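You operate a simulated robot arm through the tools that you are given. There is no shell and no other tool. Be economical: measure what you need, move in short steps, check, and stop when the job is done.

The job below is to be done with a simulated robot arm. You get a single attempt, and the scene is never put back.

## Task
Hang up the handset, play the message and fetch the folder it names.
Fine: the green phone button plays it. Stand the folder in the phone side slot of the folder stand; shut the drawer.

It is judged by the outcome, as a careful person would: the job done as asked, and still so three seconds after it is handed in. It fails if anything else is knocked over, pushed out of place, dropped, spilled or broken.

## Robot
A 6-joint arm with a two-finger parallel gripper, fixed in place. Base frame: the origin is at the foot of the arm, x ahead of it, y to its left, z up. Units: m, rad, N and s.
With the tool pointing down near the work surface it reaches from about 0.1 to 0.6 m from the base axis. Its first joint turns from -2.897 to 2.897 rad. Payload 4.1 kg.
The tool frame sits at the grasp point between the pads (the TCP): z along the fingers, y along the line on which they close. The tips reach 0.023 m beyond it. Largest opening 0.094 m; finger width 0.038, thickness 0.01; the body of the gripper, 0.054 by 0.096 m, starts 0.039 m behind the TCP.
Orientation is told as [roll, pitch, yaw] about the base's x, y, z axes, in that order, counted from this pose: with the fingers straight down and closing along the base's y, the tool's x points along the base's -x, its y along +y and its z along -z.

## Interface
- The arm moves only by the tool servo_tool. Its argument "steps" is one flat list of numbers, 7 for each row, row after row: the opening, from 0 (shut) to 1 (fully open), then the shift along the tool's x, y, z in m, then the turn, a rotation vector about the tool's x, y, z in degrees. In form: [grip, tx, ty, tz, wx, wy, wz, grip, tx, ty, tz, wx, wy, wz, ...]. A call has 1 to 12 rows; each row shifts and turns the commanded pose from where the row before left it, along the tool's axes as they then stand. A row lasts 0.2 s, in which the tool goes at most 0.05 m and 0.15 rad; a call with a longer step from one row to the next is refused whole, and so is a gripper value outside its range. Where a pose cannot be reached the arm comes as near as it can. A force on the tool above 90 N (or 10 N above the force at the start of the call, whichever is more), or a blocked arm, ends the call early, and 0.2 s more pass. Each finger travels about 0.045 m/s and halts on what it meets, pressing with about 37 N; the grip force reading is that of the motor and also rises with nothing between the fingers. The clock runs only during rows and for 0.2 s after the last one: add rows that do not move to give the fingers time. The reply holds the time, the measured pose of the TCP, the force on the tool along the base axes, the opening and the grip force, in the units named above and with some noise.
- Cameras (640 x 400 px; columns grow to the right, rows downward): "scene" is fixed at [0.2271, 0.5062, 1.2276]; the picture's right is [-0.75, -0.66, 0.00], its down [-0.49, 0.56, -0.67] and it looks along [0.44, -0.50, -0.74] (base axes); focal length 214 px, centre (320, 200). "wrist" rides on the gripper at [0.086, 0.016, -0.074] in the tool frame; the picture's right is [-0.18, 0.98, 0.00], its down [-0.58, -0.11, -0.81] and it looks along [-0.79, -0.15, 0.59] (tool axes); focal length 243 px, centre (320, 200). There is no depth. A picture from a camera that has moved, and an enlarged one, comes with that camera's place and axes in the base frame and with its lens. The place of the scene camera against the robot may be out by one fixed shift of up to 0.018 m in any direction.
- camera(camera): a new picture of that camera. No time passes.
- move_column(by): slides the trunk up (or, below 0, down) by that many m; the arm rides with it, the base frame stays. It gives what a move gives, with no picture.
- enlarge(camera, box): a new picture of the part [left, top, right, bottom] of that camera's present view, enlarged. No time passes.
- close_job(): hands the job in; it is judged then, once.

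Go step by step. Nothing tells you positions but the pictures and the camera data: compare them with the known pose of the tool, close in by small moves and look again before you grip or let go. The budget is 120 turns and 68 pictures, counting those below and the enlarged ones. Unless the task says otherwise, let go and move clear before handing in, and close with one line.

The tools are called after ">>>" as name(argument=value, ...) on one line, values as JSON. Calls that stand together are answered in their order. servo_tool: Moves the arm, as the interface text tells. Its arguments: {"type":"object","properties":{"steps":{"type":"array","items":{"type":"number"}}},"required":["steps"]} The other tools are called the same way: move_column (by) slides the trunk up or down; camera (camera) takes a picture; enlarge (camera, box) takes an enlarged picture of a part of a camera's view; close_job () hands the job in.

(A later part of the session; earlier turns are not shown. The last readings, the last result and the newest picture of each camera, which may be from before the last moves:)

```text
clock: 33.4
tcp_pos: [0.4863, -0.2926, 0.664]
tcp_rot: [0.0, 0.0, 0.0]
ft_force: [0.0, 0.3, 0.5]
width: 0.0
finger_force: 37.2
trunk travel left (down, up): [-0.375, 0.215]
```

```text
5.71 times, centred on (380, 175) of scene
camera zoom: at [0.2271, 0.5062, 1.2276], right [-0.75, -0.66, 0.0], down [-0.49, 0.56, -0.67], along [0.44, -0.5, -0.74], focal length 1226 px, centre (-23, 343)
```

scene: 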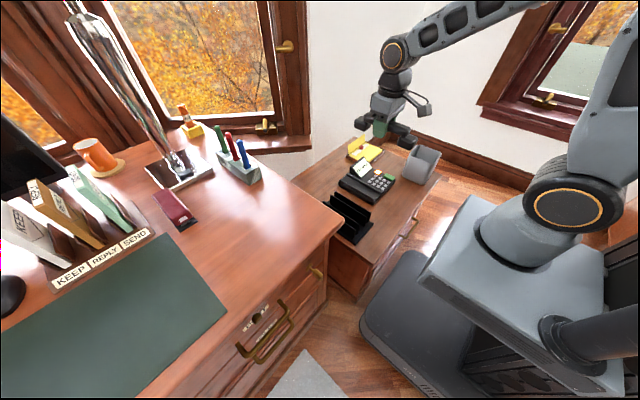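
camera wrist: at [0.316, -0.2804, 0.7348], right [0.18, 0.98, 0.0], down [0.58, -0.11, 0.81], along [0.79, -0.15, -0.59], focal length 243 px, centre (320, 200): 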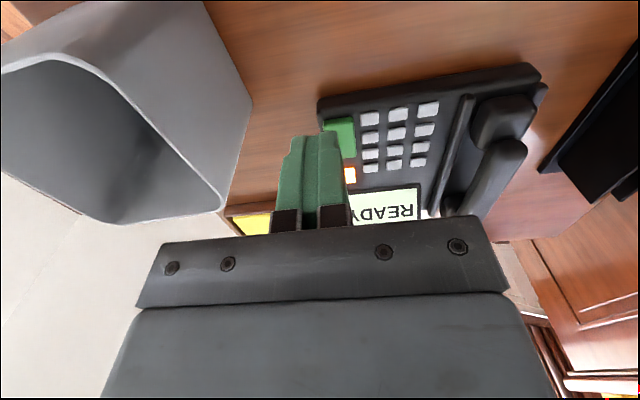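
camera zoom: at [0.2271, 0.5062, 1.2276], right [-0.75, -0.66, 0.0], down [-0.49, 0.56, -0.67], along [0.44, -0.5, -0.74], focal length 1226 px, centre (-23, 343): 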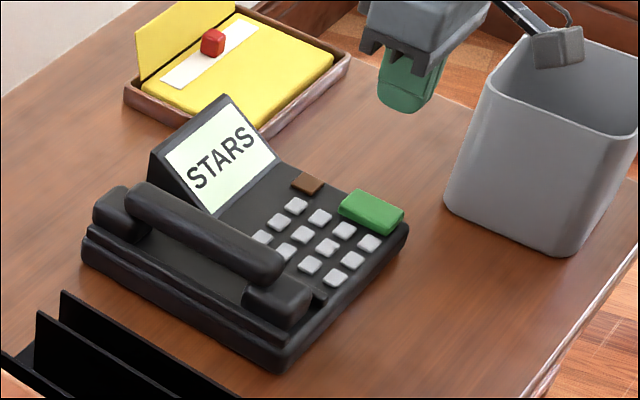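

The message names STARS. Now I need the desk's drawer details.

>>> enlarge(camera="scene", box=[200, 260, 340, 399])

```text
2.88 times, centred on (270, 330) of scene
camera zoom: at [0.2271, 0.5062, 1.2276], right [-0.75, -0.66, 0.0], down [-0.49, 0.56, -0.67], along [0.44, -0.5, -0.74], focal length 617 px, centre (464, -173)
```

zoom: 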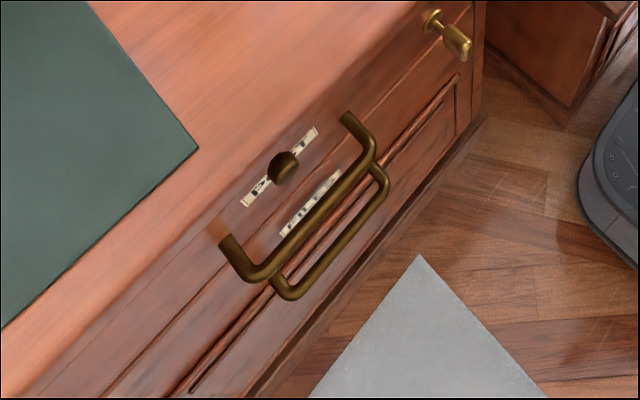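

STARS should be in the FILES drawer (second one, lower handle, bar near x 0.372, y 0.46–0.58, z 0.56). I'll bring the tool in front of the desk, then turn the fingers horizontal.

>>> servo_tool(steps=[0, 0.0205, 0.0442, -0.004, 0, 0, 0, 0, 0.0205, 0.0442, -0.004, 0, 0, 0, 0, 0.0205, 0.0442, -0.004, 0, 0, 0, 0, 0.0205, 0.0442, -0.004, 0, 0, 0, 0, 0.0205, 0.0442, -0.004, 0, 0, 0, 0, 0.0205, 0.0442, -0.004, 0, 0, 0, 0, 0.0205, 0.0442, -0.004, 0, 0, 0, 0, 0.0205, 0.0442, -0.004, 0, 0, 0, 0, 0.0205, 0.0442, -0.004, 0, 0, 0, 0, 0.0205, 0.0442, -0.004, 0, 0, 0, 0, 0.0205, 0.0442, -0.004, 0, 0, 0, 0, 0.0205, 0.0442, -0.004, 0, 0, 0])

>>> servo_tool(steps=[0, 0, 0, 0, 0, -8.2, 0, 0, 0, 0, 0, 0, -8.2, 0, 0, 0, 0, 0, 0, -8.2, 0, 0, 0, 0, 0, 0, -8.2, 0, 0, 0, 0, 0, 0, -8.2, 0, 0, 0, 0, 0, 0, -8.2, 0, 0, 0, 0, 0, 0, -8.2, 0, 0, 0, 0, 0, 0, -8.2, 0, 0, 0, 0, 0, 0, -8.2, 0, 0, 0, 0, 0, 0, -8.2, 0, 0, 0, 0, 0, 0, -8, 0, 0, 0, 0, 0, 0, 0, 0])

>>> camera(camera="scene")

>>> camera(camera="wrist")

```text
clock: 35.6
tcp_pos: [0.2899, 0.1508, 0.7072]
tcp_rot: [0.008, -0.012, 0.013]
ft_force: [-0.5, 0.3, 1.4]
width: 0.0001
finger_force: 37.1
trunk travel left (down, up): [-0.375, 0.215]
stopped in row 11: the force on the tool passed its limit (the readings are from after the stop); the commanded pose is now the measured one
```

```text
clock: 35.9
tcp_pos: [0.2924, 0.151, 0.712]
tcp_rot: [-0.001, -0.05, 0.009]
ft_force: [1.0, 0.1, 23.5]
width: 0.0
finger_force: 37.3
out of reach, approached as far as the arm can: row 1
trunk travel left (down, up): [-0.375, 0.215]
stopped in row 1: the force on the tool passed its limit (the readings are from after the stop); the commanded pose is now the measured one
```

```text
23 pictures are left
```

scene: 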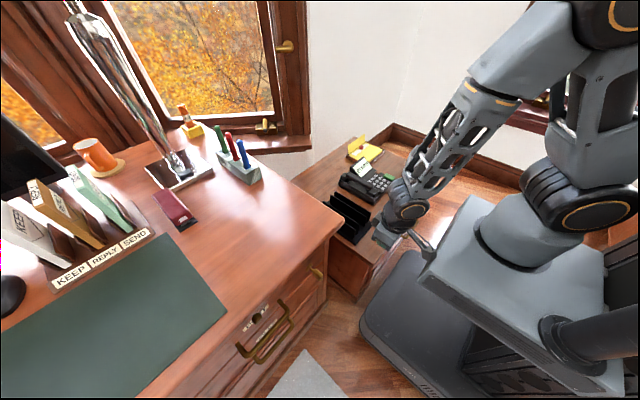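

```text
22 pictures are left
camera wrist: at [0.2025, 0.1651, 0.7824], right [0.17, 0.98, 0.01], down [0.54, -0.1, 0.83], along [0.82, -0.14, -0.55], focal length 243 px, centre (320, 200)
```

wrist: 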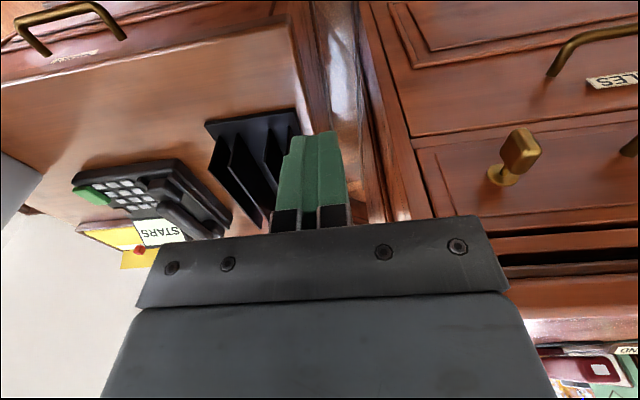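

The wrist camera's bracket seems to have touched the arm's own base block. I'll rise clear, then lower the trunk so the base block is out of the way.

>>> servo_tool(steps=[0, -0.01, 0, -0.03, 0, 2.9, 0, 0, -0.01, 0, -0.04, 0, 0, 0, 0, 0, 0, -0.045, 0, 0, 0, 0, 0, 0, -0.045, 0, 0, 0, 0, 0, 0, -0.045, 0, 0, 0, 0, 0, 0, 0, 0, 0, 0])

>>> move_column(by=-0.2)

```text
clock: 37.3
tcp_pos: [0.3109, 0.1549, 0.9169]
tcp_rot: [-0.002, 0.002, 0.012]
ft_force: [0.4, 0.3, 0.1]
width: 0.0002
finger_force: 36.2
trunk travel left (down, up): [-0.375, 0.215]
```

```text
clock: 39.5
tcp_pos: [0.312, 0.1537, 0.7144]
tcp_rot: [-0.001, 0.0, 0.012]
ft_force: [-0.5, 0.2, 0.0]
width: 0.0
finger_force: 36.9
trunk travel left (down, up): [-0.175, 0.415]
```

Now I'll move along in front of the desk and rotate the fingers toward +x.

>>> servo_tool(steps=[0, 0.005, 0.045, 0, 0, 0, 0, 0, 0.005, 0.045, 0, 0, 0, 0, 0, 0.005, 0.045, 0, 0, 0, 0, 0, 0.005, 0.045, 0, 0, 0, 0, 0, 0.005, 0.045, 0, 0, 0, 0, 0, 0, 0.045, 0, 0, 0, 0, 0, 0, 0, 0, 0, 0, 0])

>>> servo_tool(steps=[0, 0, 0, 0, 0, -8.2, 0, 0, 0, 0, 0, 0, -8.2, 0, 0, 0, 0, 0, 0, -8.2, 0, 0, 0, 0, 0, 0, -8.2, 0, 0, 0, 0, 0, 0, -8.2, 0, 0, 0, 0, 0, 0, -8.2, 0, 0, 0, 0, 0, 0, -8.2, 0, 0, 0, 0, 0, 0, -8.2, 0, 0, 0, 0, 0, 0, -8.2, 0, 0, 0, 0, 0, 0, -8.2, 0, 0, 0, 0, 0, 0, -8, 0, 0, 0, 0, 0, 0, 0, 0])

```text
clock: 41.1
tcp_pos: [0.2855, 0.4253, 0.7152]
tcp_rot: [-0.002, 0.0, 0.012]
ft_force: [-1.2, -0.3, 0.3]
width: 0.0
finger_force: 37.2
trunk travel left (down, up): [-0.175, 0.415]
```

```text
clock: 43.7
tcp_pos: [0.2823, 0.4244, 0.7153]
tcp_rot: [-2.314, -1.57, 2.324]
ft_force: [0.4, -0.6, 0.1]
width: 0.0
finger_force: 36.9
trunk travel left (down, up): [-0.175, 0.415]
```

Fingers now point +x. I'll roll 90° so they close vertically.

>>> servo_tool(steps=[0, 0, 0, 0, 0, 0, 8.2, 0, 0, 0, 0, 0, 0, 8.2, 0, 0, 0, 0, 0, 0, 8.2, 0, 0, 0, 0, 0, 0, 8.2, 0, 0, 0, 0, 0, 0, 8.2, 0, 0, 0, 0, 0, 0, 8.2, 0, 0, 0, 0, 0, 0, 8.2, 0, 0, 0, 0, 0, 0, 8.2, 0, 0, 0, 0, 0, 0, 8.2, 0, 0, 0, 0, 0, 0, 8.2, 0, 0, 0, 0, 0, 0, 8, 0, 0, 0, 0, 0, 0, 0])

>>> camera(camera="wrist")

>>> camera(camera="scene")

```text
clock: 46.3
tcp_pos: [0.3002, 0.6333, 0.9022]
tcp_rot: [1.567, -0.002, -1.563]
ft_force: [0.2, 0.3, 0.2]
width: 0.0
finger_force: 37.2
out of reach, approached as far as the arm can: row 4, 5, 6, 7, 8, 9, 10, 11
trunk travel left (down, up): [-0.175, 0.415]
```

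```text
21 pictures are left
camera wrist: at [0.2241, 0.718, 0.9189], right [0.0, -0.18, 0.98], down [-0.8, -0.59, -0.11], along [0.6, -0.79, -0.15], focal length 243 px, centre (320, 200)
```

wrist: 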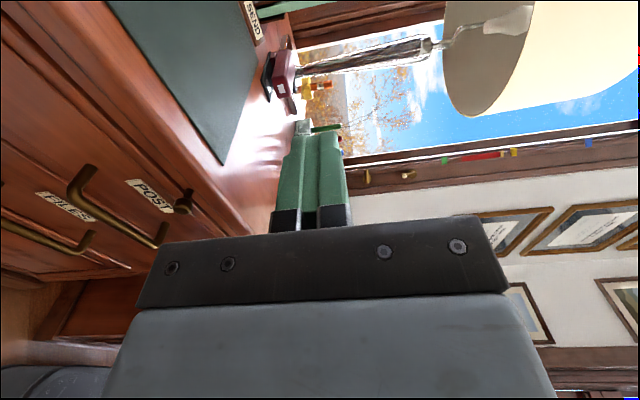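

```text
20 pictures are left
```

scene: 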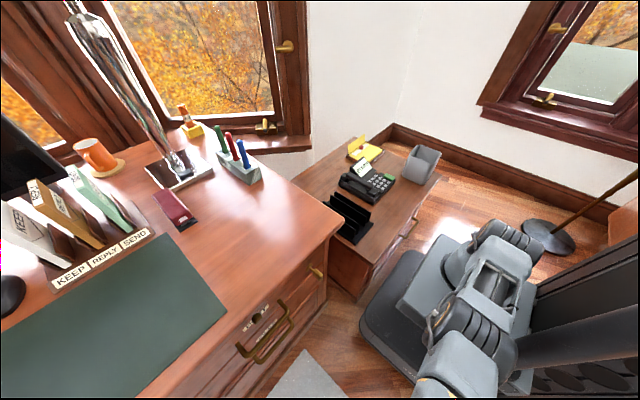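

The rotation reached the right orientation but the TCP drifted, as the pose was out of reach there. Handle B (lower) belongs to FILES. I'll test how the arm responds with a small move.

>>> servo_tool(steps=[1, 0.03, 0, 0.0, 0, 0, 0, 1, 0.03, 0, 0.0, 0, 0, 0, 1, 0, 0, 0, 0, 0, 0])

```text
clock: 47.1
tcp_pos: [0.295, 0.6352, 0.8952]
tcp_rot: [1.571, -0.003, -1.558]
ft_force: [0.1, -0.3, -0.4]
width: 0.0689
finger_force: 0.0
out of reach, approached as far as the arm can: row 1, 2
trunk travel left (down, up): [-0.175, 0.415]
```

I'll try rolling the other way instead (camera on the -y side).

>>> servo_tool(steps=[0.5, 0, 0, 0, 0, 0, -8.2, 0.5, 0, 0, 0, 0, 0, -8.2, 0.5, 0, 0, 0, 0, 0, -8.2, 0.5, 0, 0, 0, 0, 0, -8.2, 0.5, 0, 0, 0, 0, 0, -8.2, 0.5, 0, 0, 0, 0, 0, -8.2, 0.5, 0, 0, 0, 0, 0, -8.2, 0.5, 0, 0, 0, 0, 0, -8.2, 0.5, 0, 0, 0, 0, 0, -8.2, 0.5, 0, 0, 0, 0, 0, -8.2, 0.5, 0, 0, 0, 0, 0, -8, 0.5, 0, 0, 0, 0, 0, 0])

>>> servo_tool(steps=[0.5, 0, 0, 0, 0, 0, -8.2, 0.5, 0, 0, 0, 0, 0, -8.2, 0.5, 0, 0, 0, 0, 0, -8.2, 0.5, 0, 0, 0, 0, 0, -8.2, 0.5, 0, 0, 0, 0, 0, -8.2, 0.5, 0, 0, 0, 0, 0, -8.2, 0.5, 0, 0, 0, 0, 0, -8.2, 0.5, 0, 0, 0, 0, 0, -8.2, 0.5, 0, 0, 0, 0, 0, -8.2, 0.5, 0, 0, 0, 0, 0, -8.2, 0.5, 0, 0, 0, 0, 0, -8, 0.5, 0, 0, 0, 0, 0, 0])

```text
clock: 49.7
tcp_pos: [0.2951, 0.6349, 0.8962]
tcp_rot: [-1.536, -1.567, 1.547]
ft_force: [0.0, -0.1, -0.5]
width: 0.047
finger_force: 0.0
trunk travel left (down, up): [-0.175, 0.415]
```

```text
clock: 52.3
tcp_pos: [0.2967, 0.6324, 0.894]
tcp_rot: [-1.571, 0.001, 1.58]
ft_force: [-0.3, 0.4, -0.6]
width: 0.047
finger_force: 0.0
out of reach, approached as far as the arm can: row 4
trunk travel left (down, up): [-0.175, 0.415]
```

Now the orientation is reached. I'll move to in front of the lower handle.

>>> servo_tool(steps=[1, 0.016, 0.042, 0, 0, 0, 0, 1, 0.016, 0.042, 0, 0, 0, 0, 1, 0.016, 0.042, 0, 0, 0, 0, 1, 0.016, 0.042, 0, 0, 0, 0, 1, 0.016, 0.042, 0, 0, 0, 0, 1, 0.016, 0.042, 0, 0, 0, 0, 1, 0.016, 0.042, 0, 0, 0, 0, 1, 0, 0, 0, 0, 0, 0])

>>> camera(camera="wrist")

```text
clock: 54.1
tcp_pos: [0.3104, 0.6328, 0.6045]
tcp_rot: [-1.571, 0.002, 1.579]
ft_force: [0.0, 0.1, 0.8]
width: 0.094
finger_force: 0.0
out of reach, approached as far as the arm can: row 1, 2, 3, 4, 5, 6, 7
trunk travel left (down, up): [-0.175, 0.415]
```

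```text
19 pictures are left
camera wrist: at [0.2365, 0.5451, 0.5906], right [0.0, 0.18, -0.98], down [-0.81, 0.57, 0.11], along [0.58, 0.8, 0.15], focal length 243 px, centre (320, 200)
```

wrist: 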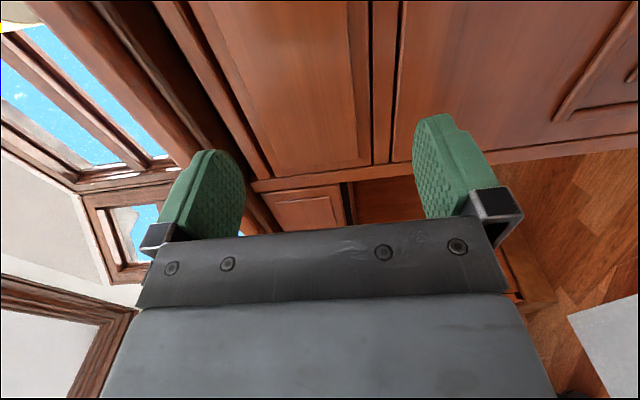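

At this orientation y < 0.63 is out of reach, so I'll yaw the fingers about 40° toward +y, so they point more radially. Gripping the bar from above and below works the same.

>>> servo_tool(steps=[1, 0, 0, 0, 0, -8, 0, 1, 0, 0, 0, 0, -8, 0, 1, 0, 0, 0, 0, -8, 0, 1, 0, 0, 0, 0, -8, 0, 1, 0, 0, 0, 0, -8, 0, 1, 0.0315, 0, -0.0239, 0, 0, 0, 1, 0.0315, 0, -0.0239, 0, 0, 0, 1, 0.0315, 0, -0.0239, 0, 0, 0, 1, 0.0315, 0, -0.0239, 0, 0, 0, 1, 0, 0, 0, 0, 0, 0])

>>> camera(camera="wrist")

```text
clock: 56.3
tcp_pos: [0.3134, 0.4851, 0.6076]
tcp_rot: [-1.585, 0.007, 2.215]
ft_force: [-0.3, -0.1, -0.7]
width: 0.0941
finger_force: 0.0
out of reach, approached as far as the arm can: row 1, 2
trunk travel left (down, up): [-0.175, 0.415]
```

```text
18 pictures are left
camera wrist: at [0.3038, 0.3713, 0.5921], right [-0.1, 0.15, -0.98], down [-1.0, -0.02, 0.09], along [0.0, 0.99, 0.15], focal length 243 px, centre (320, 200)
```

wrist: 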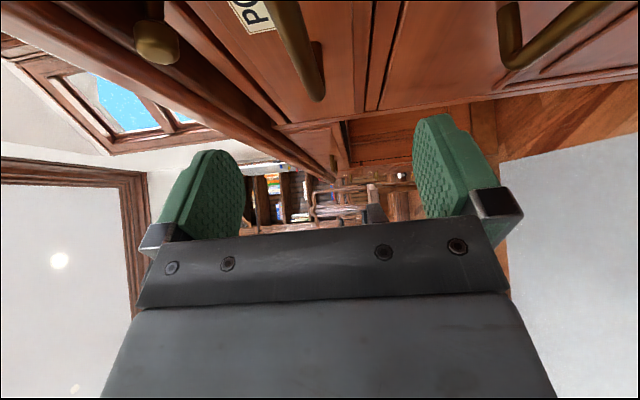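

From both cameras the lower bar is about at x 0.391, y 0.46–0.58, z 0.466. I'll lower to its height and check.

>>> servo_tool(steps=[1, 0, 0.047, 0, 0, 0, 0, 1, 0, 0.047, 0, 0, 0, 0, 1, 0, 0.047, 0, 0, 0, 0, 1, 0, 0, 0, 0, 0, 0])

>>> camera(camera="wrist")

```text
clock: 57.3
tcp_pos: [0.3115, 0.4861, 0.4644]
tcp_rot: [-1.584, 0.009, 2.214]
ft_force: [-0.4, -0.7, 0.3]
width: 0.094
finger_force: 0.1
trunk travel left (down, up): [-0.175, 0.415]
```

```text
17 pictures are left
camera wrist: at [0.3043, 0.3723, 0.4483], right [-0.1, 0.15, -0.98], down [-1.0, -0.02, 0.09], along [0.0, 0.99, 0.15], focal length 243 px, centre (320, 200)
```

wrist: 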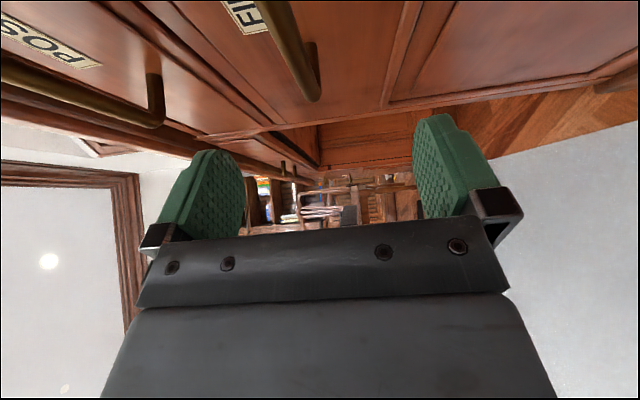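

Bar z is about 0.478. I'll correct the height, move in around the bar and close.

>>> servo_tool(steps=[1, 0.019, -0.0135, 0, 0, 0, 0, 1, 0, 0, 0.025, 0, 0, 0, 1, 0, 0, 0.025, 0, 0, 0, 1, 0, 0, 0.023, 0, 0, 0, 1, 0, 0, 0, 0, 0, 0, 0, 0, 0, 0, 0, 0, 0, 0, 0, 0, 0, 0, 0, 0, 0, 0, 0, 0, 0, 0, 0, 0, 0, 0, 0, 0, 0, 0, 0, 0, 0, 0, 0, 0, 0])

>>> camera(camera="wrist")

```text
clock: 59.5
tcp_pos: [0.3807, 0.5136, 0.4724]
tcp_rot: [-1.573, 0.01, 2.216]
ft_force: [2.4, 4.6, -31.0]
width: 0.0133
finger_force: 30.0
trunk travel left (down, up): [-0.175, 0.415]
```

```text
16 pictures are left
camera wrist: at [0.3726, 0.3991, 0.4587], right [-0.1, 0.14, -0.98], down [-0.99, -0.02, 0.1], along [0.0, 0.99, 0.14], focal length 243 px, centre (320, 200)
```

wrist: 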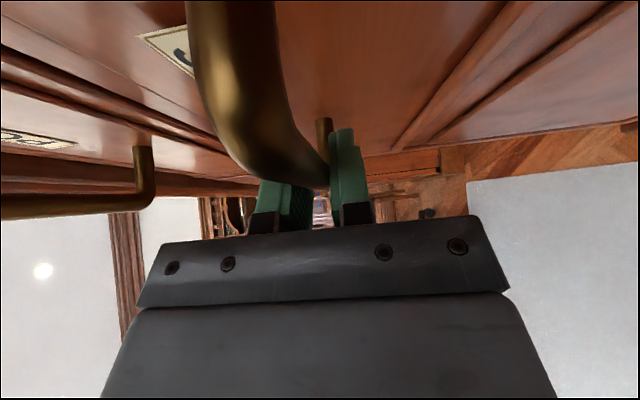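

The bar is gripped. I'll ease the vertical load and pull along -x.

>>> servo_tool(steps=[0, 0, 0.005, 0, 0, 0, 0, 0, -0.006, 0, -0.008, 0, 0, 0, 0, -0.012, 0, -0.016, 0, 0, 0, 0, -0.012, 0, -0.016, 0, 0, 0, 0, 0, 0, 0, 0, 0, 0])

```text
clock: 60.7
tcp_pos: [0.3324, 0.5135, 0.4729]
tcp_rot: [-1.586, 0.009, 2.215]
ft_force: [-2.2, 0.7, -9.5]
width: 0.0128
finger_force: 44.9
trunk travel left (down, up): [-0.175, 0.415]
```

It moves freely. I'll continue pulling.

>>> servo_tool(steps=[0, -0.0144, 0, -0.0192, 0, 0, 0, 0, -0.0144, 0, -0.0192, 0, 0, 0, 0, -0.0144, 0, -0.0192, 0, 0, 0, 0, -0.0144, 0, -0.0192, 0, 0, 0, 0, -0.0144, 0, -0.0192, 0, 0, 0, 0, 0, 0, 0, 0, 0, 0])

>>> camera(camera="scene")

```text
clock: 62.1
tcp_pos: [0.2127, 0.5144, 0.473]
tcp_rot: [-1.587, 0.007, 2.212]
ft_force: [-3.4, -35.5, 16.8]
width: 0.0129
finger_force: 45.4
trunk travel left (down, up): [-0.175, 0.415]
```

```text
15 pictures are left
```

scene: 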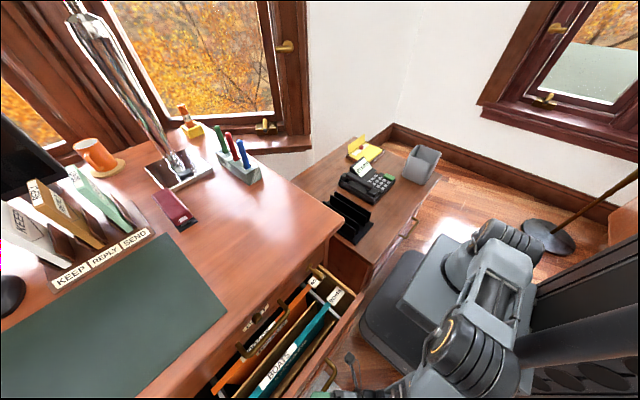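

>>> enlarge(camera="scene", box=[210, 255, 370, 400])

```text
2.76 times, centred on (290, 328) of scene
camera zoom: at [0.2271, 0.5062, 1.2276], right [-0.75, -0.66, 0.0], down [-0.49, 0.56, -0.67], along [0.44, -0.5, -0.74], focal length 592 px, centre (403, -152)
```

zoom: 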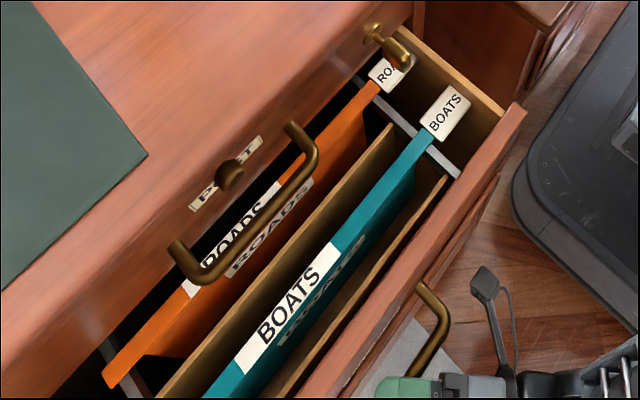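

Folders stand along y: BOATS, ROADS, and presumably STARS farther back. I'll pull further.

>>> servo_tool(steps=[0, -0.0144, 0, -0.0192, 0, 0, 0, 0, -0.0144, 0, -0.0192, 0, 0, 0, 0, 0, 0, 0, 0, 0, 0])

```text
clock: 62.9
tcp_pos: [0.1638, 0.5171, 0.4731]
tcp_rot: [-1.592, 0.006, 2.214]
ft_force: [-3.1, -28.2, 34.5]
width: 0.0128
finger_force: 44.8
trunk travel left (down, up): [-0.175, 0.415]
```

>>> servo_tool(steps=[0, -0.0126, 0.002, -0.0168, 0, 0, 0, 0, -0.0126, 0, -0.0168, 0, 0, 0, 0, -0.0126, 0, -0.0168, 0, 0, 0, 0, 0, 0, 0, 0, 0, 0])

>>> enlarge(camera="scene", box=[210, 255, 370, 400])

```text
clock: 63.9
tcp_pos: [0.0987, 0.5164, 0.474]
tcp_rot: [-1.596, 0.002, 2.217]
ft_force: [-4.5, 11.3, 48.1]
width: 0.0129
finger_force: 44.7
trunk travel left (down, up): [-0.175, 0.415]
```

```text
2.76 times, centred on (290, 328) of scene
camera zoom: at [0.2271, 0.5062, 1.2276], right [-0.75, -0.66, 0.0], down [-0.49, 0.56, -0.67], along [0.44, -0.5, -0.74], focal length 592 px, centre (403, -152)
```

zoom: 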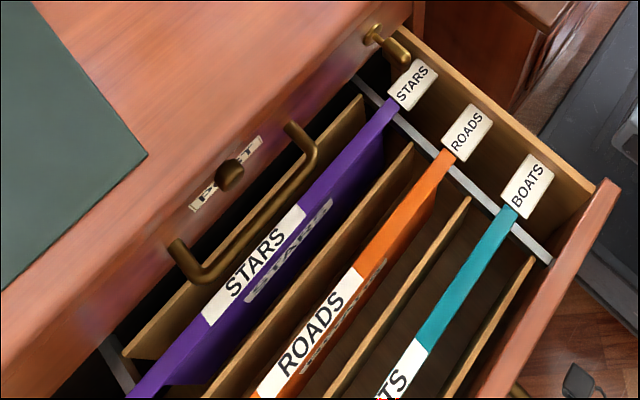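

STARS (purple) is in view, but sits just below the upper handle near x 0.38. I'll pull the drawer another 6–7 cm, easing the vertical load.

>>> servo_tool(steps=[0, -0.0126, -0.004, -0.0168, 0, 0, 0, 0, -0.0126, -0.002, -0.0168, 0, 0, 0, 0, -0.0126, 0, -0.0168, 0, 0, 0, 0, 0, 0, 0, 0, 0, 0])

```text
clock: 64.9
tcp_pos: [0.0339, 0.5164, 0.4725]
tcp_rot: [-1.587, 0.002, 2.218]
ft_force: [-3.3, 24.5, 30.8]
width: 0.013
finger_force: 45.0
trunk travel left (down, up): [-0.175, 0.415]
```

The drawer is open wide enough now. I'll release the handle and back out, then rise.

>>> servo_tool(steps=[0.5, 0, 0, 0, 0, 0, 0, 1, 0, 0, 0, 0, 0, 0, 1, 0, 0, 0, 0, 0, 0, 1, 0, 0, 0, 0, 0, 0, 1, 0, 0, 0, 0, 0, 0, 1, 0, 0, -0.02, 0, 0, 0, 1, 0, 0, -0.03, 0, 0, 0, 1, 0, 0, -0.03, 0, 0, 0, 1, 0, 0, 0, 0, 0, 0])

>>> camera(camera="wrist")

```text
clock: 66.9
tcp_pos: [-0.0276, 0.4697, 0.4687]
tcp_rot: [-1.584, 0.009, 2.211]
ft_force: [-0.3, 0.7, 0.2]
width: 0.0942
finger_force: 0.1
trunk travel left (down, up): [-0.175, 0.415]
```

```text
12 pictures are left
camera wrist: at [-0.0345, 0.3542, 0.4529], right [-0.1, 0.15, -0.98], down [-1.0, -0.02, 0.09], along [0.0, 0.99, 0.15], focal length 243 px, centre (320, 200)
```

wrist: 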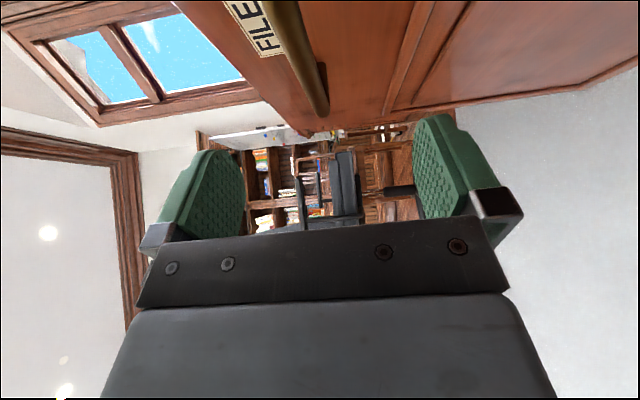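

Clear of the handle. I'll rise above the drawer and shift forward, then turn the fingers down, closing along x.

>>> servo_tool(steps=[0.6, 0, -0.047, 0, 0, 0, 0, 0.6, 0, -0.047, 0, 0, 0, 0, 0.6, 0, -0.047, 0, 0, 0, 0, 0.6, 0, -0.047, 0, 0, 0, 0, 0.6, 0, -0.047, 0, 0, 0, 0, 0.6, 0, -0.047, 0, 0, 0, 0, 0.6, 0, -0.047, 0, 0, 0, 0, 0.6, 0.024, 0, 0.032, 0, 0, 0, 0.6, 0.024, 0, 0.032, 0, 0, 0, 0.6, 0.024, 0, 0.032, 0, 0, 0, 0.6, 0.024, 0, 0.032, 0, 0, 0, 0.6, 0, 0, 0, 0, 0, 0])

>>> servo_tool(steps=[0.6, 0, 0, 0, -8.2, 0, 0, 0.6, 0, 0, 0, -8.2, 0, 0, 0.6, 0, 0, 0, -8.2, 0, 0, 0.6, 0, 0, 0, -8.2, 0, 0, 0.6, 0, 0, 0, -8.2, 0, 0, 0.6, 0, 0, 0, -8.2, 0, 0, 0.6, 0, 0, 0, -8.2, 0, 0, 0.6, 0, 0, 0, -8.2, 0, 0, 0.6, 0, 0, 0, -8.2, 0, 0, 0.6, 0, 0, 0, -8.2, 0, 0, 0.6, 0, 0, 0, -8.2, 0, 0, 0.6, 0, 0, 0, 0, 0, 0])

```text
clock: 68.0
tcp_pos: [-0.0151, 0.4454, 0.5743]
tcp_rot: [-1.569, 0.218, 2.213]
ft_force: [-0.5, -0.1, 0.6]
width: 0.0565
finger_force: 0.0
trunk travel left (down, up): [-0.175, 0.415]
stopped in row 5: the arm was blocked; the commanded pose is now the measured one
```

```text
clock: 68.8
tcp_pos: [-0.0066, 0.4147, 0.5069]
tcp_rot: [-1.153, 0.389, 2.242]
ft_force: [0.4, -1.2, -0.6]
width: 0.0565
finger_force: 0.1
trunk travel left (down, up): [-0.175, 0.415]
stopped in row 3: the arm was blocked; the commanded pose is now the measured one
```

The arm was blocked, probably against itself. I'll look.

>>> camera(camera="scene")

```text
11 pictures are left
```

scene: 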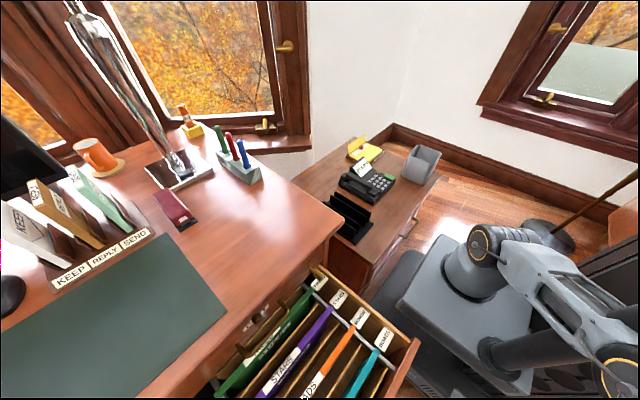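

The drawer is well open and the arm is folded tightly. I'll raise the trunk to lift the whole arm clear, then extend outward.

>>> move_column(by=0.3)

```text
clock: 71.8
tcp_pos: [-0.0066, 0.4136, 0.806]
tcp_rot: [-1.153, 0.385, 2.244]
ft_force: [0.3, -0.5, 0.6]
width: 0.0565
finger_force: 0.1
trunk travel left (down, up): [-0.475, 0.115]
```

>>> servo_tool(steps=[0.6, 0.0123, -0.023, 0.0376, 0, 0, 0, 0.6, 0.0123, -0.023, 0.0376, 0, 0, 0, 0.6, 0.0123, -0.023, 0.0376, 0, 0, 0, 0.6, 0.0123, -0.023, 0.0376, 0, 0, 0, 0.6, 0.0123, -0.023, 0.0376, 0, 0, 0, 0.6, 0, 0, 0, 0, 0, 0])

```text
clock: 73.2
tcp_pos: [0.1936, 0.5201, 0.858]
tcp_rot: [-1.156, 0.385, 2.242]
ft_force: [0.4, 0.0, -0.4]
width: 0.0563
finger_force: 0.0
trunk travel left (down, up): [-0.475, 0.115]
```

Now rotate to fingers-down, closing along x (yaw +90°).

>>> servo_tool(steps=[0.6, 0, 0, 0, -7.005, 0.315, 4.64, 0.6, 0, 0, 0, -7.005, 0.315, 4.64, 0.6, 0, 0, 0, -7.005, 0.315, 4.64, 0.6, 0, 0, 0, -7.005, 0.315, 4.64, 0.6, 0, 0, 0, -7.005, 0.315, 4.64, 0.6, 0, 0, 0, -7.005, 0.315, 4.64, 0.6, 0, 0, 0, -7.005, 0.315, 4.64, 0.6, 0, 0, 0, -7.005, 0.315, 4.64, 0.6, 0, 0, 0, -7.005, 0.315, 4.64, 0.6, 0, 0, 0, -7.005, 0.315, 4.64, 0.6, 0, 0, 0, 0, 0, 0])

```text
clock: 75.6
tcp_pos: [0.1927, 0.5154, 0.8568]
tcp_rot: [0.001, -0.002, 1.572]
ft_force: [0.4, -0.4, 0.1]
width: 0.0566
finger_force: 0.0
trunk travel left (down, up): [-0.475, 0.115]
```

>>> servo_tool(steps=[0.6, 0.0025, -0.025, 0.034, 0, 0, 0, 0.6, 0.0025, -0.025, 0.034, 0, 0, 0, 0.6, 0.0025, -0.025, 0.034, 0, 0, 0, 0.6, 0.0025, -0.025, 0.034, 0, 0, 0, 0.6, 0, 0, 0, 0, 0, 0])

>>> camera(camera="wrist")

>>> enlarge(camera="scene", box=[200, 230, 400, 399])

```text
clock: 76.8
tcp_pos: [0.2882, 0.5045, 0.7192]
tcp_rot: [-0.003, -0.003, 1.574]
ft_force: [-0.4, -0.3, -0.2]
width: 0.0564
finger_force: 0.2
trunk travel left (down, up): [-0.475, 0.115]
```

```text
10 pictures are left
camera wrist: at [0.2725, 0.417, 0.7953], right [-0.98, 0.18, 0.0], down [0.11, 0.58, 0.81], along [0.15, 0.79, -0.59], focal length 243 px, centre (320, 200)
```

wrist: 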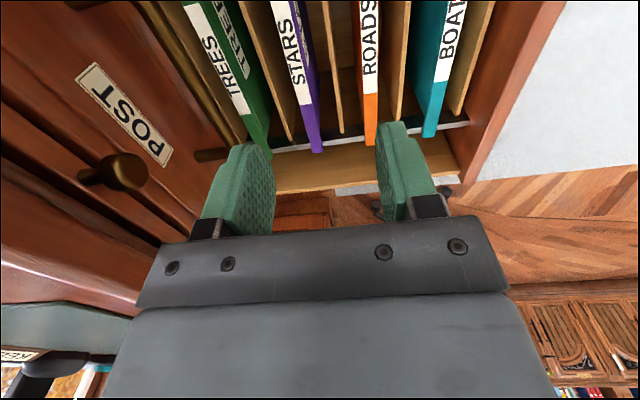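

```text
2.37 times, centred on (300, 314) of scene
camera zoom: at [0.2271, 0.5062, 1.2276], right [-0.75, -0.66, 0.0], down [-0.49, 0.56, -0.67], along [0.44, -0.5, -0.74], focal length 508 px, centre (367, -71)
```

zoom: 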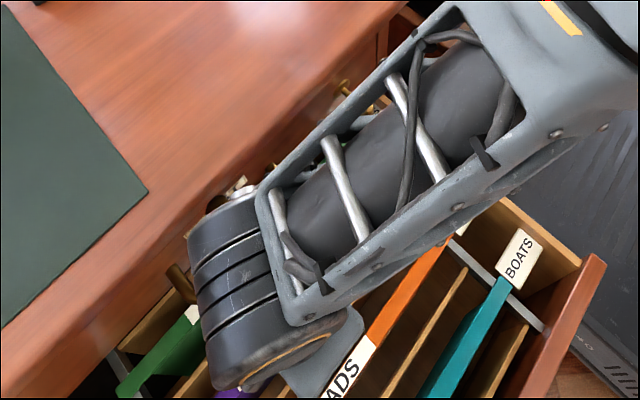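

Folder top is about at x 0.332, z 0.472, too close to the upper handle for the gripper body. I'll grip the top of the drawer front (x about 0.095, z 0.53) from above and pull it a bit more.

>>> servo_tool(steps=[0.65, 0, 0.0386, 0.02, 0, 0, 0, 0.65, 0, 0.0386, 0.02, 0, 0, 0, 0.65, 0, 0.0386, 0.02, 0, 0, 0, 0.65, 0, 0.0386, 0.02, 0, 0, 0, 0.65, 0, 0.0386, 0.02, 0, 0, 0, 0.65, 0, 0, 0.03, 0, 0, 0, 0.65, 0, 0, 0, 0, 0, 0])

>>> camera(camera="wrist")

```text
clock: 78.4
tcp_pos: [0.0993, 0.5028, 0.592]
tcp_rot: [0.0, -0.002, 1.571]
ft_force: [0.4, 0.1, -0.4]
width: 0.0613
finger_force: 0.1
trunk travel left (down, up): [-0.475, 0.115]
```

```text
8 pictures are left
camera wrist: at [0.0828, 0.4162, 0.6667], right [-0.98, 0.18, 0.0], down [0.11, 0.58, 0.81], along [0.15, 0.79, -0.59], focal length 243 px, centre (320, 200)
```

wrist: 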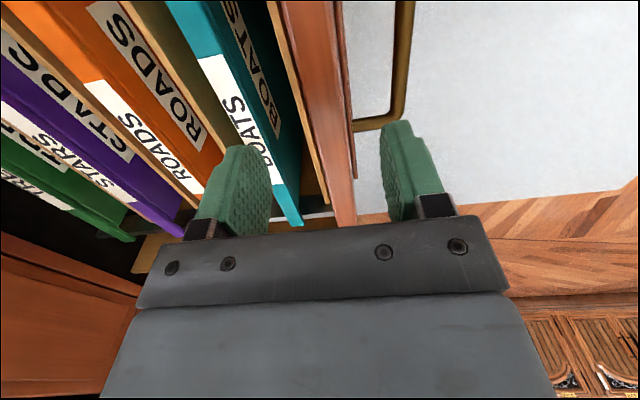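

The panel is between the fingers (centre x about 0.094, 2 cm thick). I'll lower, grip it, and pull 6 cm.

>>> servo_tool(steps=[0.5, 0, 0.005, 0, 0, 0, 0, 0.5, 0, 0, 0.025, 0, 0, 0, 0.5, 0, 0, 0.025, 0, 0, 0, 0.5, 0, 0, 0.025, 0, 0, 0, 0, 0, 0, 0, 0, 0, 0, 0, 0, 0, 0, 0, 0, 0, 0, 0, 0, 0, 0, 0, 0])

```text
clock: 80.0
tcp_pos: [0.0938, 0.5058, 0.5154]
tcp_rot: [0.0, -0.003, 1.572]
ft_force: [3.6, 1.2, -1.0]
width: 0.0202
finger_force: 44.5
trunk travel left (down, up): [-0.475, 0.115]
```

>>> servo_tool(steps=[0, 0, 0.01, 0, 0, 0, 0, 0, 0, 0.02, 0, 0, 0, 0, 0, 0, 0.02, 0, 0, 0, 0, 0, 0, 0.02, 0, 0, 0, 0, 0, 0, 0, 0, 0, 0, 0])

```text
clock: 80.9
tcp_pos: [0.0584, 0.5051, 0.5158]
tcp_rot: [-0.01, -0.004, 1.568]
ft_force: [46.5, -2.7, 1.5]
width: 0.0203
finger_force: 45.4
trunk travel left (down, up): [-0.475, 0.115]
stopped in row 4: the force on the tool passed its limit (the readings are from after the stop); the commanded pose is now the measured one
```

The drawer reached its stop 3.5 cm further. STARS should now be at x about 0.297. I'll release, rise and move over it.

>>> servo_tool(steps=[0.5, 0, 0, 0, 0, 0, 0, 0.5, 0, 0, 0, 0, 0, 0, 0.5, 0, 0, -0.04, 0, 0, 0, 0.5, 0, 0, -0.045, 0, 0, 0, 0.5, -0.003, -0.0398, 0, 0, 0, 0, 0.5, -0.003, -0.0398, 0, 0, 0, 0, 0.5, -0.003, -0.0398, 0, 0, 0, 0, 0.5, -0.003, -0.0398, 0, 0, 0, 0, 0.5, -0.003, -0.0398, 0, 0, 0, 0, 0.5, -0.003, -0.0398, 0, 0, 0, 0, 0.5, 0, 0, 0.03, 0, 0, 0, 0.5, 0, 0, 0, 0, 0, 0])

>>> camera(camera="wrist")

```text
clock: 83.5
tcp_pos: [0.291, 0.52, 0.5728]
tcp_rot: [-0.009, -0.004, 1.571]
ft_force: [-0.3, 1.0, -0.1]
width: 0.0473
finger_force: 0.0
trunk travel left (down, up): [-0.475, 0.115]
```

```text
7 pictures are left
camera wrist: at [0.2745, 0.4329, 0.6486], right [-0.98, 0.18, -0.01], down [0.1, 0.58, 0.81], along [0.15, 0.79, -0.59], focal length 243 px, centre (320, 200)
```

wrist: 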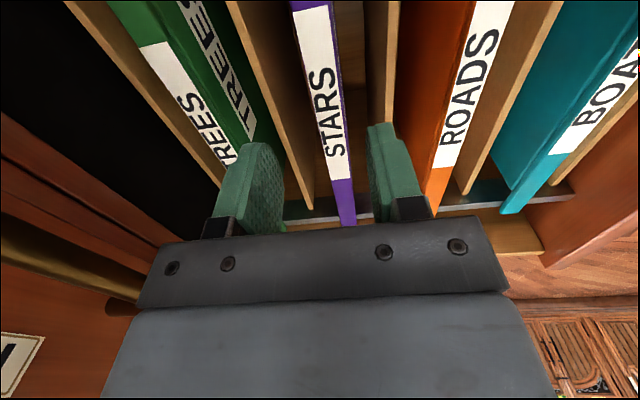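

STARS is centred between the fingers with dividers just outside. I'll narrow the opening, descend to z of about 0.457 and grip.

>>> servo_tool(steps=[0.43, 0, 0, 0.01, 0, 0, 0, 0.43, 0, 0, 0.03, 0, 0, 0, 0.43, 0, 0, 0.03, 0, 0, 0, 0.43, 0, 0, 0.025, 0, 0, 0, 0.43, 0, 0, 0.02, 0, 0, 0, 0.43, 0, 0, 0, 0, 0, 0, 0, 0, 0, 0, 0, 0, 0, 0, 0, 0, 0, 0, 0, 0, 0, 0, 0, 0, 0, 0, 0])

```text
clock: 85.5
tcp_pos: [0.2879, 0.5186, 0.5243]
tcp_rot: [-0.032, -0.057, 1.573]
ft_force: [-1.5, -0.4, -0.9]
width: 0.0179
finger_force: 37.1
out of reach, approached as far as the arm can: row 2, 3, 4, 5
trunk travel left (down, up): [-0.475, 0.115]
```

I hit the arm's lower limit there. I'll open, straighten and rise, then lower the trunk for more reach.

>>> servo_tool(steps=[0.43, 0, 0, 0, 0, 0, 0, 0.43, 0, 0, 0, 0, 0, 0, 0.43, 0, 0, -0.03, 0, 0, 0, 0.43, 0, 0, -0.045, -1.83, 3.27, 0, 0.43, 0, 0, -0.045, 0, 0, 0, 0.43, 0, 0, -0.045, 0, 0, 0, 0.43, 0, 0, 0, 0, 0, 0])

>>> move_column(by=-0.15)

```text
clock: 87.1
tcp_pos: [0.2773, 0.4924, 0.654]
tcp_rot: [0.025, 0.053, 1.571]
ft_force: [-1.2, 0.4, -0.3]
width: 0.0403
finger_force: 0.0
trunk travel left (down, up): [-0.475, 0.115]
```

```text
clock: 88.8
tcp_pos: [0.2814, 0.4934, 0.5166]
tcp_rot: [0.021, 0.05, 1.575]
ft_force: [-2.4, -37.2, 51.9]
width: 0.0416
finger_force: 1.3
trunk travel left (down, up): [-0.325, 0.265]
stopped: the force on the tool passed its limit (the readings are from after the stop); the commanded pose is now the measured one
```

The fingers touched something on the way down (52 N). I'll rise straight back up and correct the tilt, then look.

>>> servo_tool(steps=[0.43, 0, 0, -0.02, 0, 0, 0, 0.43, 0, 0, -0.04, 0, 0, 0, 0.43, 0, 0, 0, 1.3, -2.95, 0, 0.43, 0, 0, 0, 0, 0, 0])

>>> camera(camera="wrist")

```text
clock: 89.8
tcp_pos: [0.279, 0.4992, 0.5701]
tcp_rot: [-0.001, -0.003, 1.572]
ft_force: [-0.7, -1.0, -0.2]
width: 0.0405
finger_force: 0.0
trunk travel left (down, up): [-0.325, 0.265]
```

```text
6 pictures are left
camera wrist: at [0.263, 0.4117, 0.6454], right [-0.98, 0.18, 0.0], down [0.11, 0.58, 0.81], along [0.15, 0.79, -0.59], focal length 243 px, centre (320, 200)
```

wrist: 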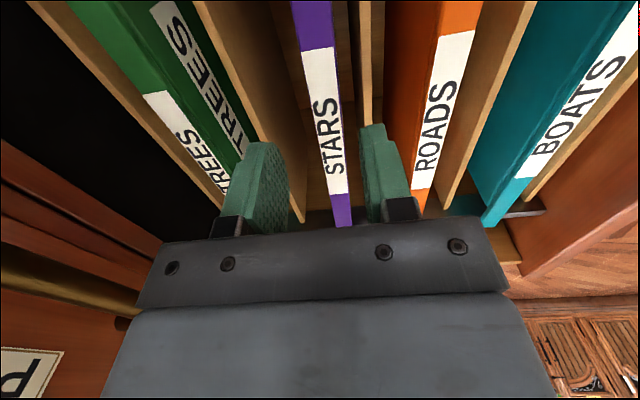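

STARS's top is at z of about 0.51 (18 mm thick, spanning y 0.35–0.64), and the dividers are lower at about 0.47. I'll descend to z 0.497 and grip at the middle.

>>> servo_tool(steps=[0.43, 0.002, 0.002, 0.03, 0, 0, 0, 0.43, 0, 0, 0.025, 0, 0, 0, 0.43, 0, 0, 0.018, 0, 0, 0, 0.43, 0, 0, 0, 0, 0, 0, 0, 0, 0, 0, 0, 0, 0, 0, 0, 0, 0, 0, 0, 0, 0, 0, 0, 0, 0, 0, 0])

```text
clock: 90.6
tcp_pos: [0.2818, 0.4982, 0.516]
tcp_rot: [-0.004, -0.004, 1.575]
ft_force: [-0.6, -39.5, 59.7]
width: 0.0406
finger_force: 0.1
trunk travel left (down, up): [-0.325, 0.265]
stopped in row 3: the force on the tool passed its limit (the readings are from after the stop); the commanded pose is now the measured one
```

Blocked again: the fingers probably land on the divider tops, which leave about 25 mm of room on the -x side. I'll narrow the opening to 32 mm and try again.

>>> servo_tool(steps=[0.43, 0, 0, -0.025, 0, 0, 0, 0.34, 0, 0, 0, 0, 0, 0, 0.34, 0, 0, 0, 0, 0, 0, 0.34, 0, 0, 0.015, 0, 0, 0, 0.34, 0, 0, 0.01, 0, 0, 0, 0.34, 0, 0, 0.008, 0, 0, 0, 0.34, 0, 0, 0.008, 0, 0, 0, 0.34, 0, 0, 0, 0, 0, 0])

```text
clock: 92.0
tcp_pos: [0.2834, 0.5006, 0.5155]
tcp_rot: [-0.004, -0.004, 1.575]
ft_force: [-0.8, -38.7, 58.2]
width: 0.0322
finger_force: 0.0
trunk travel left (down, up): [-0.325, 0.265]
stopped in row 7: the force on the tool passed its limit (the readings are from after the stop); the commanded pose is now the measured one
```

The blockage doesn't depend on the opening, and the geometry now agrees: the folder's top is at z of about 0.555 and it is touching the palm. I'll back up 1 cm and grip there.

>>> servo_tool(steps=[0.34, 0, 0.001, -0.009, 0, 0, 0, 0.34, 0, 0, 0, 0, 0, 0, 0, 0, 0, 0, 0, 0, 0, 0, 0, 0, 0, 0, 0, 0, 0, 0, 0, 0, 0, 0, 0])

```text
clock: 93.2
tcp_pos: [0.2807, 0.5059, 0.5189]
tcp_rot: [-0.003, -0.007, 1.575]
ft_force: [-0.5, 0.0, -1.8]
width: 0.0176
finger_force: 36.8
trunk travel left (down, up): [-0.325, 0.265]
```

Folder gripped (17.6 mm). Lift it straight up, slowly at first.

>>> servo_tool(steps=[0, 0, 0, -0.015, 0, 0, 0, 0, 0, 0, -0.03, 0, 0, 0, 0, 0, 0, -0.04, 0, 0, 0, 0, 0, 0, -0.045, 0, 0, 0, 0, 0, 0, -0.045, 0, 0, 0, 0, 0, 0, -0.045, 0, 0, 0, 0, 0, 0, -0.045, 0, 0, 0, 0, 0, 0, -0.045, 0, 0, 0, 0, 0, 0, 0, 0, 0, 0])

>>> camera(camera="scene")

```text
clock: 95.2
tcp_pos: [0.2795, 0.5043, 0.8312]
tcp_rot: [-0.003, -0.005, 1.576]
ft_force: [-0.6, -0.3, -1.9]
width: 0.0175
finger_force: 37.8
trunk travel left (down, up): [-0.325, 0.265]
```

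```text
5 pictures are left
```

scene: 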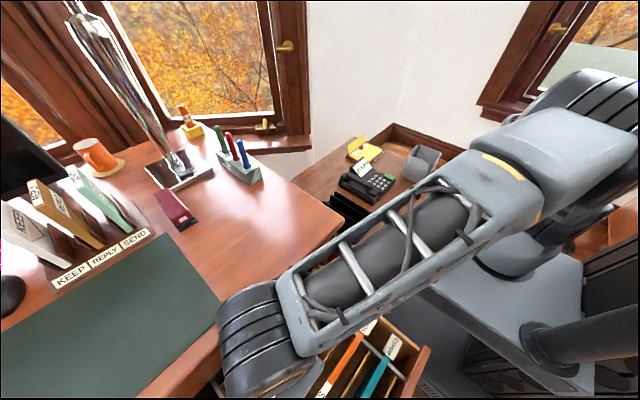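

The folder is out. I'll carry it along in front of the desk toward the side table, then look at the stand.

>>> servo_tool(steps=[0, 0.0464, -0.001, -0.002, 0, 0, 0, 0, 0.0464, -0.001, -0.002, 0, 0, 0, 0, 0.0464, -0.001, -0.002, 0, 0, 0, 0, 0.0464, -0.001, -0.002, 0, 0, 0, 0, 0.0464, -0.001, -0.002, 0, 0, 0, 0, 0.0464, -0.001, -0.002, 0, 0, 0, 0, 0.0464, -0.001, -0.002, 0, 0, 0, 0, 0.0464, -0.001, -0.002, 0, 0, 0, 0, 0.0464, -0.001, -0.002, 0, 0, 0, 0, 0.0464, -0.001, -0.002, 0, 0, 0, 0, 0, 0, 0, 0, 0, 0])

>>> enlarge(camera="scene", box=[310, 165, 440, 265])

```text
clock: 97.6
tcp_pos: [0.2958, 0.0374, 0.8492]
tcp_rot: [-0.005, -0.005, 1.575]
ft_force: [0.0, 0.9, -2.1]
width: 0.0177
finger_force: 37.1
trunk travel left (down, up): [-0.325, 0.265]
```

```text
4.00 times, centred on (375, 215) of scene
camera zoom: at [0.2271, 0.5062, 1.2276], right [-0.75, -0.66, 0.0], down [-0.49, 0.56, -0.67], along [0.44, -0.5, -0.74], focal length 858 px, centre (100, 140)
```

zoom: 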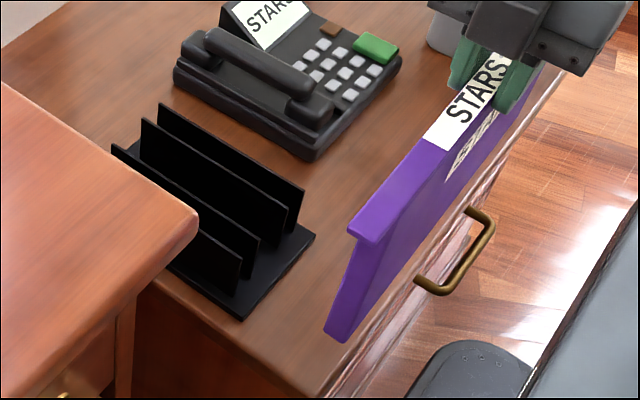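

The stand's fins run along x (0.42–0.61), at y about -0.02, 0.008, 0.06 and 0.09, with tops at z of about 0.557. So the phone-side slot is centred at y of about -0.006. I'll bring the folder over it and rotate it to lie along x.

>>> servo_tool(steps=[0, 0.03, 0, 0, 0, 0, 0, 0, 0.03, 0, 0, 0, 0, 0, 0, 0, -0.045, 0, 0, 0, 0, 0, 0, -0.045, 0, 0, 0, 0, 0, 0, -0.045, 0, 0, 0, 0, 0, 0, -0.045, 0, 0, 0, 0, 0, 0, -0.045, 0, 0, 0, 0, 0, 0, 0, 0, 0, 0, 0])

>>> servo_tool(steps=[0, 0, 0, 0, 0, 0, 8.2, 0, 0, 0, 0, 0, 0, 8.2, 0, 0, 0, 0, 0, 0, 8.2, 0, 0, 0, 0, 0, 0, 8.2, 0, 0, 0, 0, 0, 0, 8.2, 0, 0, 0, 0, 0, 0, 8.2, 0, 0, 0, 0, 0, 0, 8.2, 0, 0, 0, 0, 0, 0, 8.2, 0, 0, 0, 0, 0, 0, 8.2, 0, 0, 0, 0, 0, 0, 8.2, 0, 0, 0, 0, 0, 0, 8.2, 0, 0, 0, 0, 0, 0, 0])

```text
clock: 99.4
tcp_pos: [0.5208, -0.0191, 0.8483]
tcp_rot: [-0.004, -0.005, 1.576]
ft_force: [0.7, -0.1, -2.7]
width: 0.0176
finger_force: 36.8
trunk travel left (down, up): [-0.325, 0.265]
```

```text
clock: 102.0
tcp_pos: [0.5172, -0.0207, 0.8472]
tcp_rot: [0.006, -0.005, 0.0]
ft_force: [-0.1, -0.2, -1.9]
width: 0.0177
finger_force: 37.0
trunk travel left (down, up): [-0.325, 0.265]
```

>>> servo_tool(steps=[0, -0.008, 0.0147, 0.03, 0, 0, 0, 0, 0, 0, 0.045, 0, 0, 0, 0, 0, 0, 0.045, 0, 0, 0, 0, 0, 0, 0.045, 0, 0, 0, 0, 0, 0, 0.01, 0, 0, 0, 0, 0, 0, 0, 0, 0, 0])

>>> enlarge(camera="scene", box=[310, 145, 430, 250])

```text
clock: 103.4
tcp_pos: [0.5227, -0.0041, 0.6722]
tcp_rot: [0.006, -0.005, 0.0]
ft_force: [-2.6, -0.9, 12.9]
width: 0.0178
finger_force: 36.6
trunk travel left (down, up): [-0.325, 0.265]
```

```text
3.81 times, centred on (370, 198) of scene
camera zoom: at [0.2271, 0.5062, 1.2276], right [-0.75, -0.66, 0.0], down [-0.49, 0.56, -0.67], along [0.44, -0.5, -0.74], focal length 817 px, centre (130, 210)
```

zoom: 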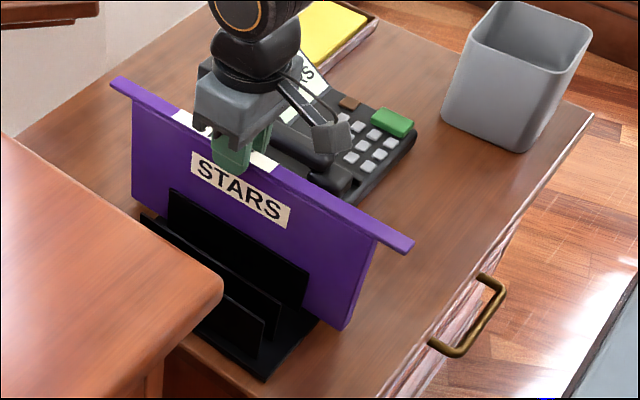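

The folder stands between the two phone-side fins with its bottom seated (about 13 N of contact). I'll ease up slightly, open and rise.

>>> servo_tool(steps=[0, 0, 0, -0.0015, 0, 0, 0, 0.3, 0, 0, 0, 0, 0, 0, 0.45, 0, 0, 0, 0, 0, 0, 0.45, 0, 0, 0, 0, 0, 0, 0.45, 0, 0, -0.02, 0, 0, 0, 0.45, 0, 0, -0.04, 0, 0, 0, 0.45, 0, 0, -0.045, 0, 0, 0, 0.45, 0, 0, -0.045, 0, 0, 0, 0.45, 0, 0, 0, 0, 0, 0])

>>> enlarge(camera="scene", box=[300, 145, 440, 265])

```text
clock: 105.4
tcp_pos: [0.5233, -0.0065, 0.8221]
tcp_rot: [0.006, -0.003, 0.002]
ft_force: [-0.3, 0.3, -0.8]
width: 0.0423
finger_force: 0.0
trunk travel left (down, up): [-0.325, 0.265]
```

```text
3.33 times, centred on (370, 205) of scene
camera zoom: at [0.2271, 0.5062, 1.2276], right [-0.75, -0.66, 0.0], down [-0.49, 0.56, -0.67], along [0.44, -0.5, -0.74], focal length 715 px, centre (153, 183)
```

zoom: 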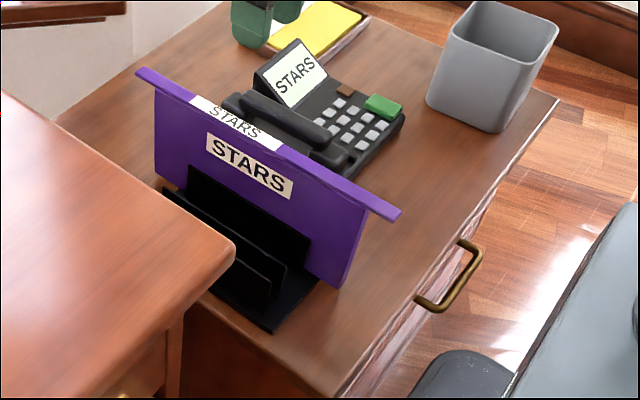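

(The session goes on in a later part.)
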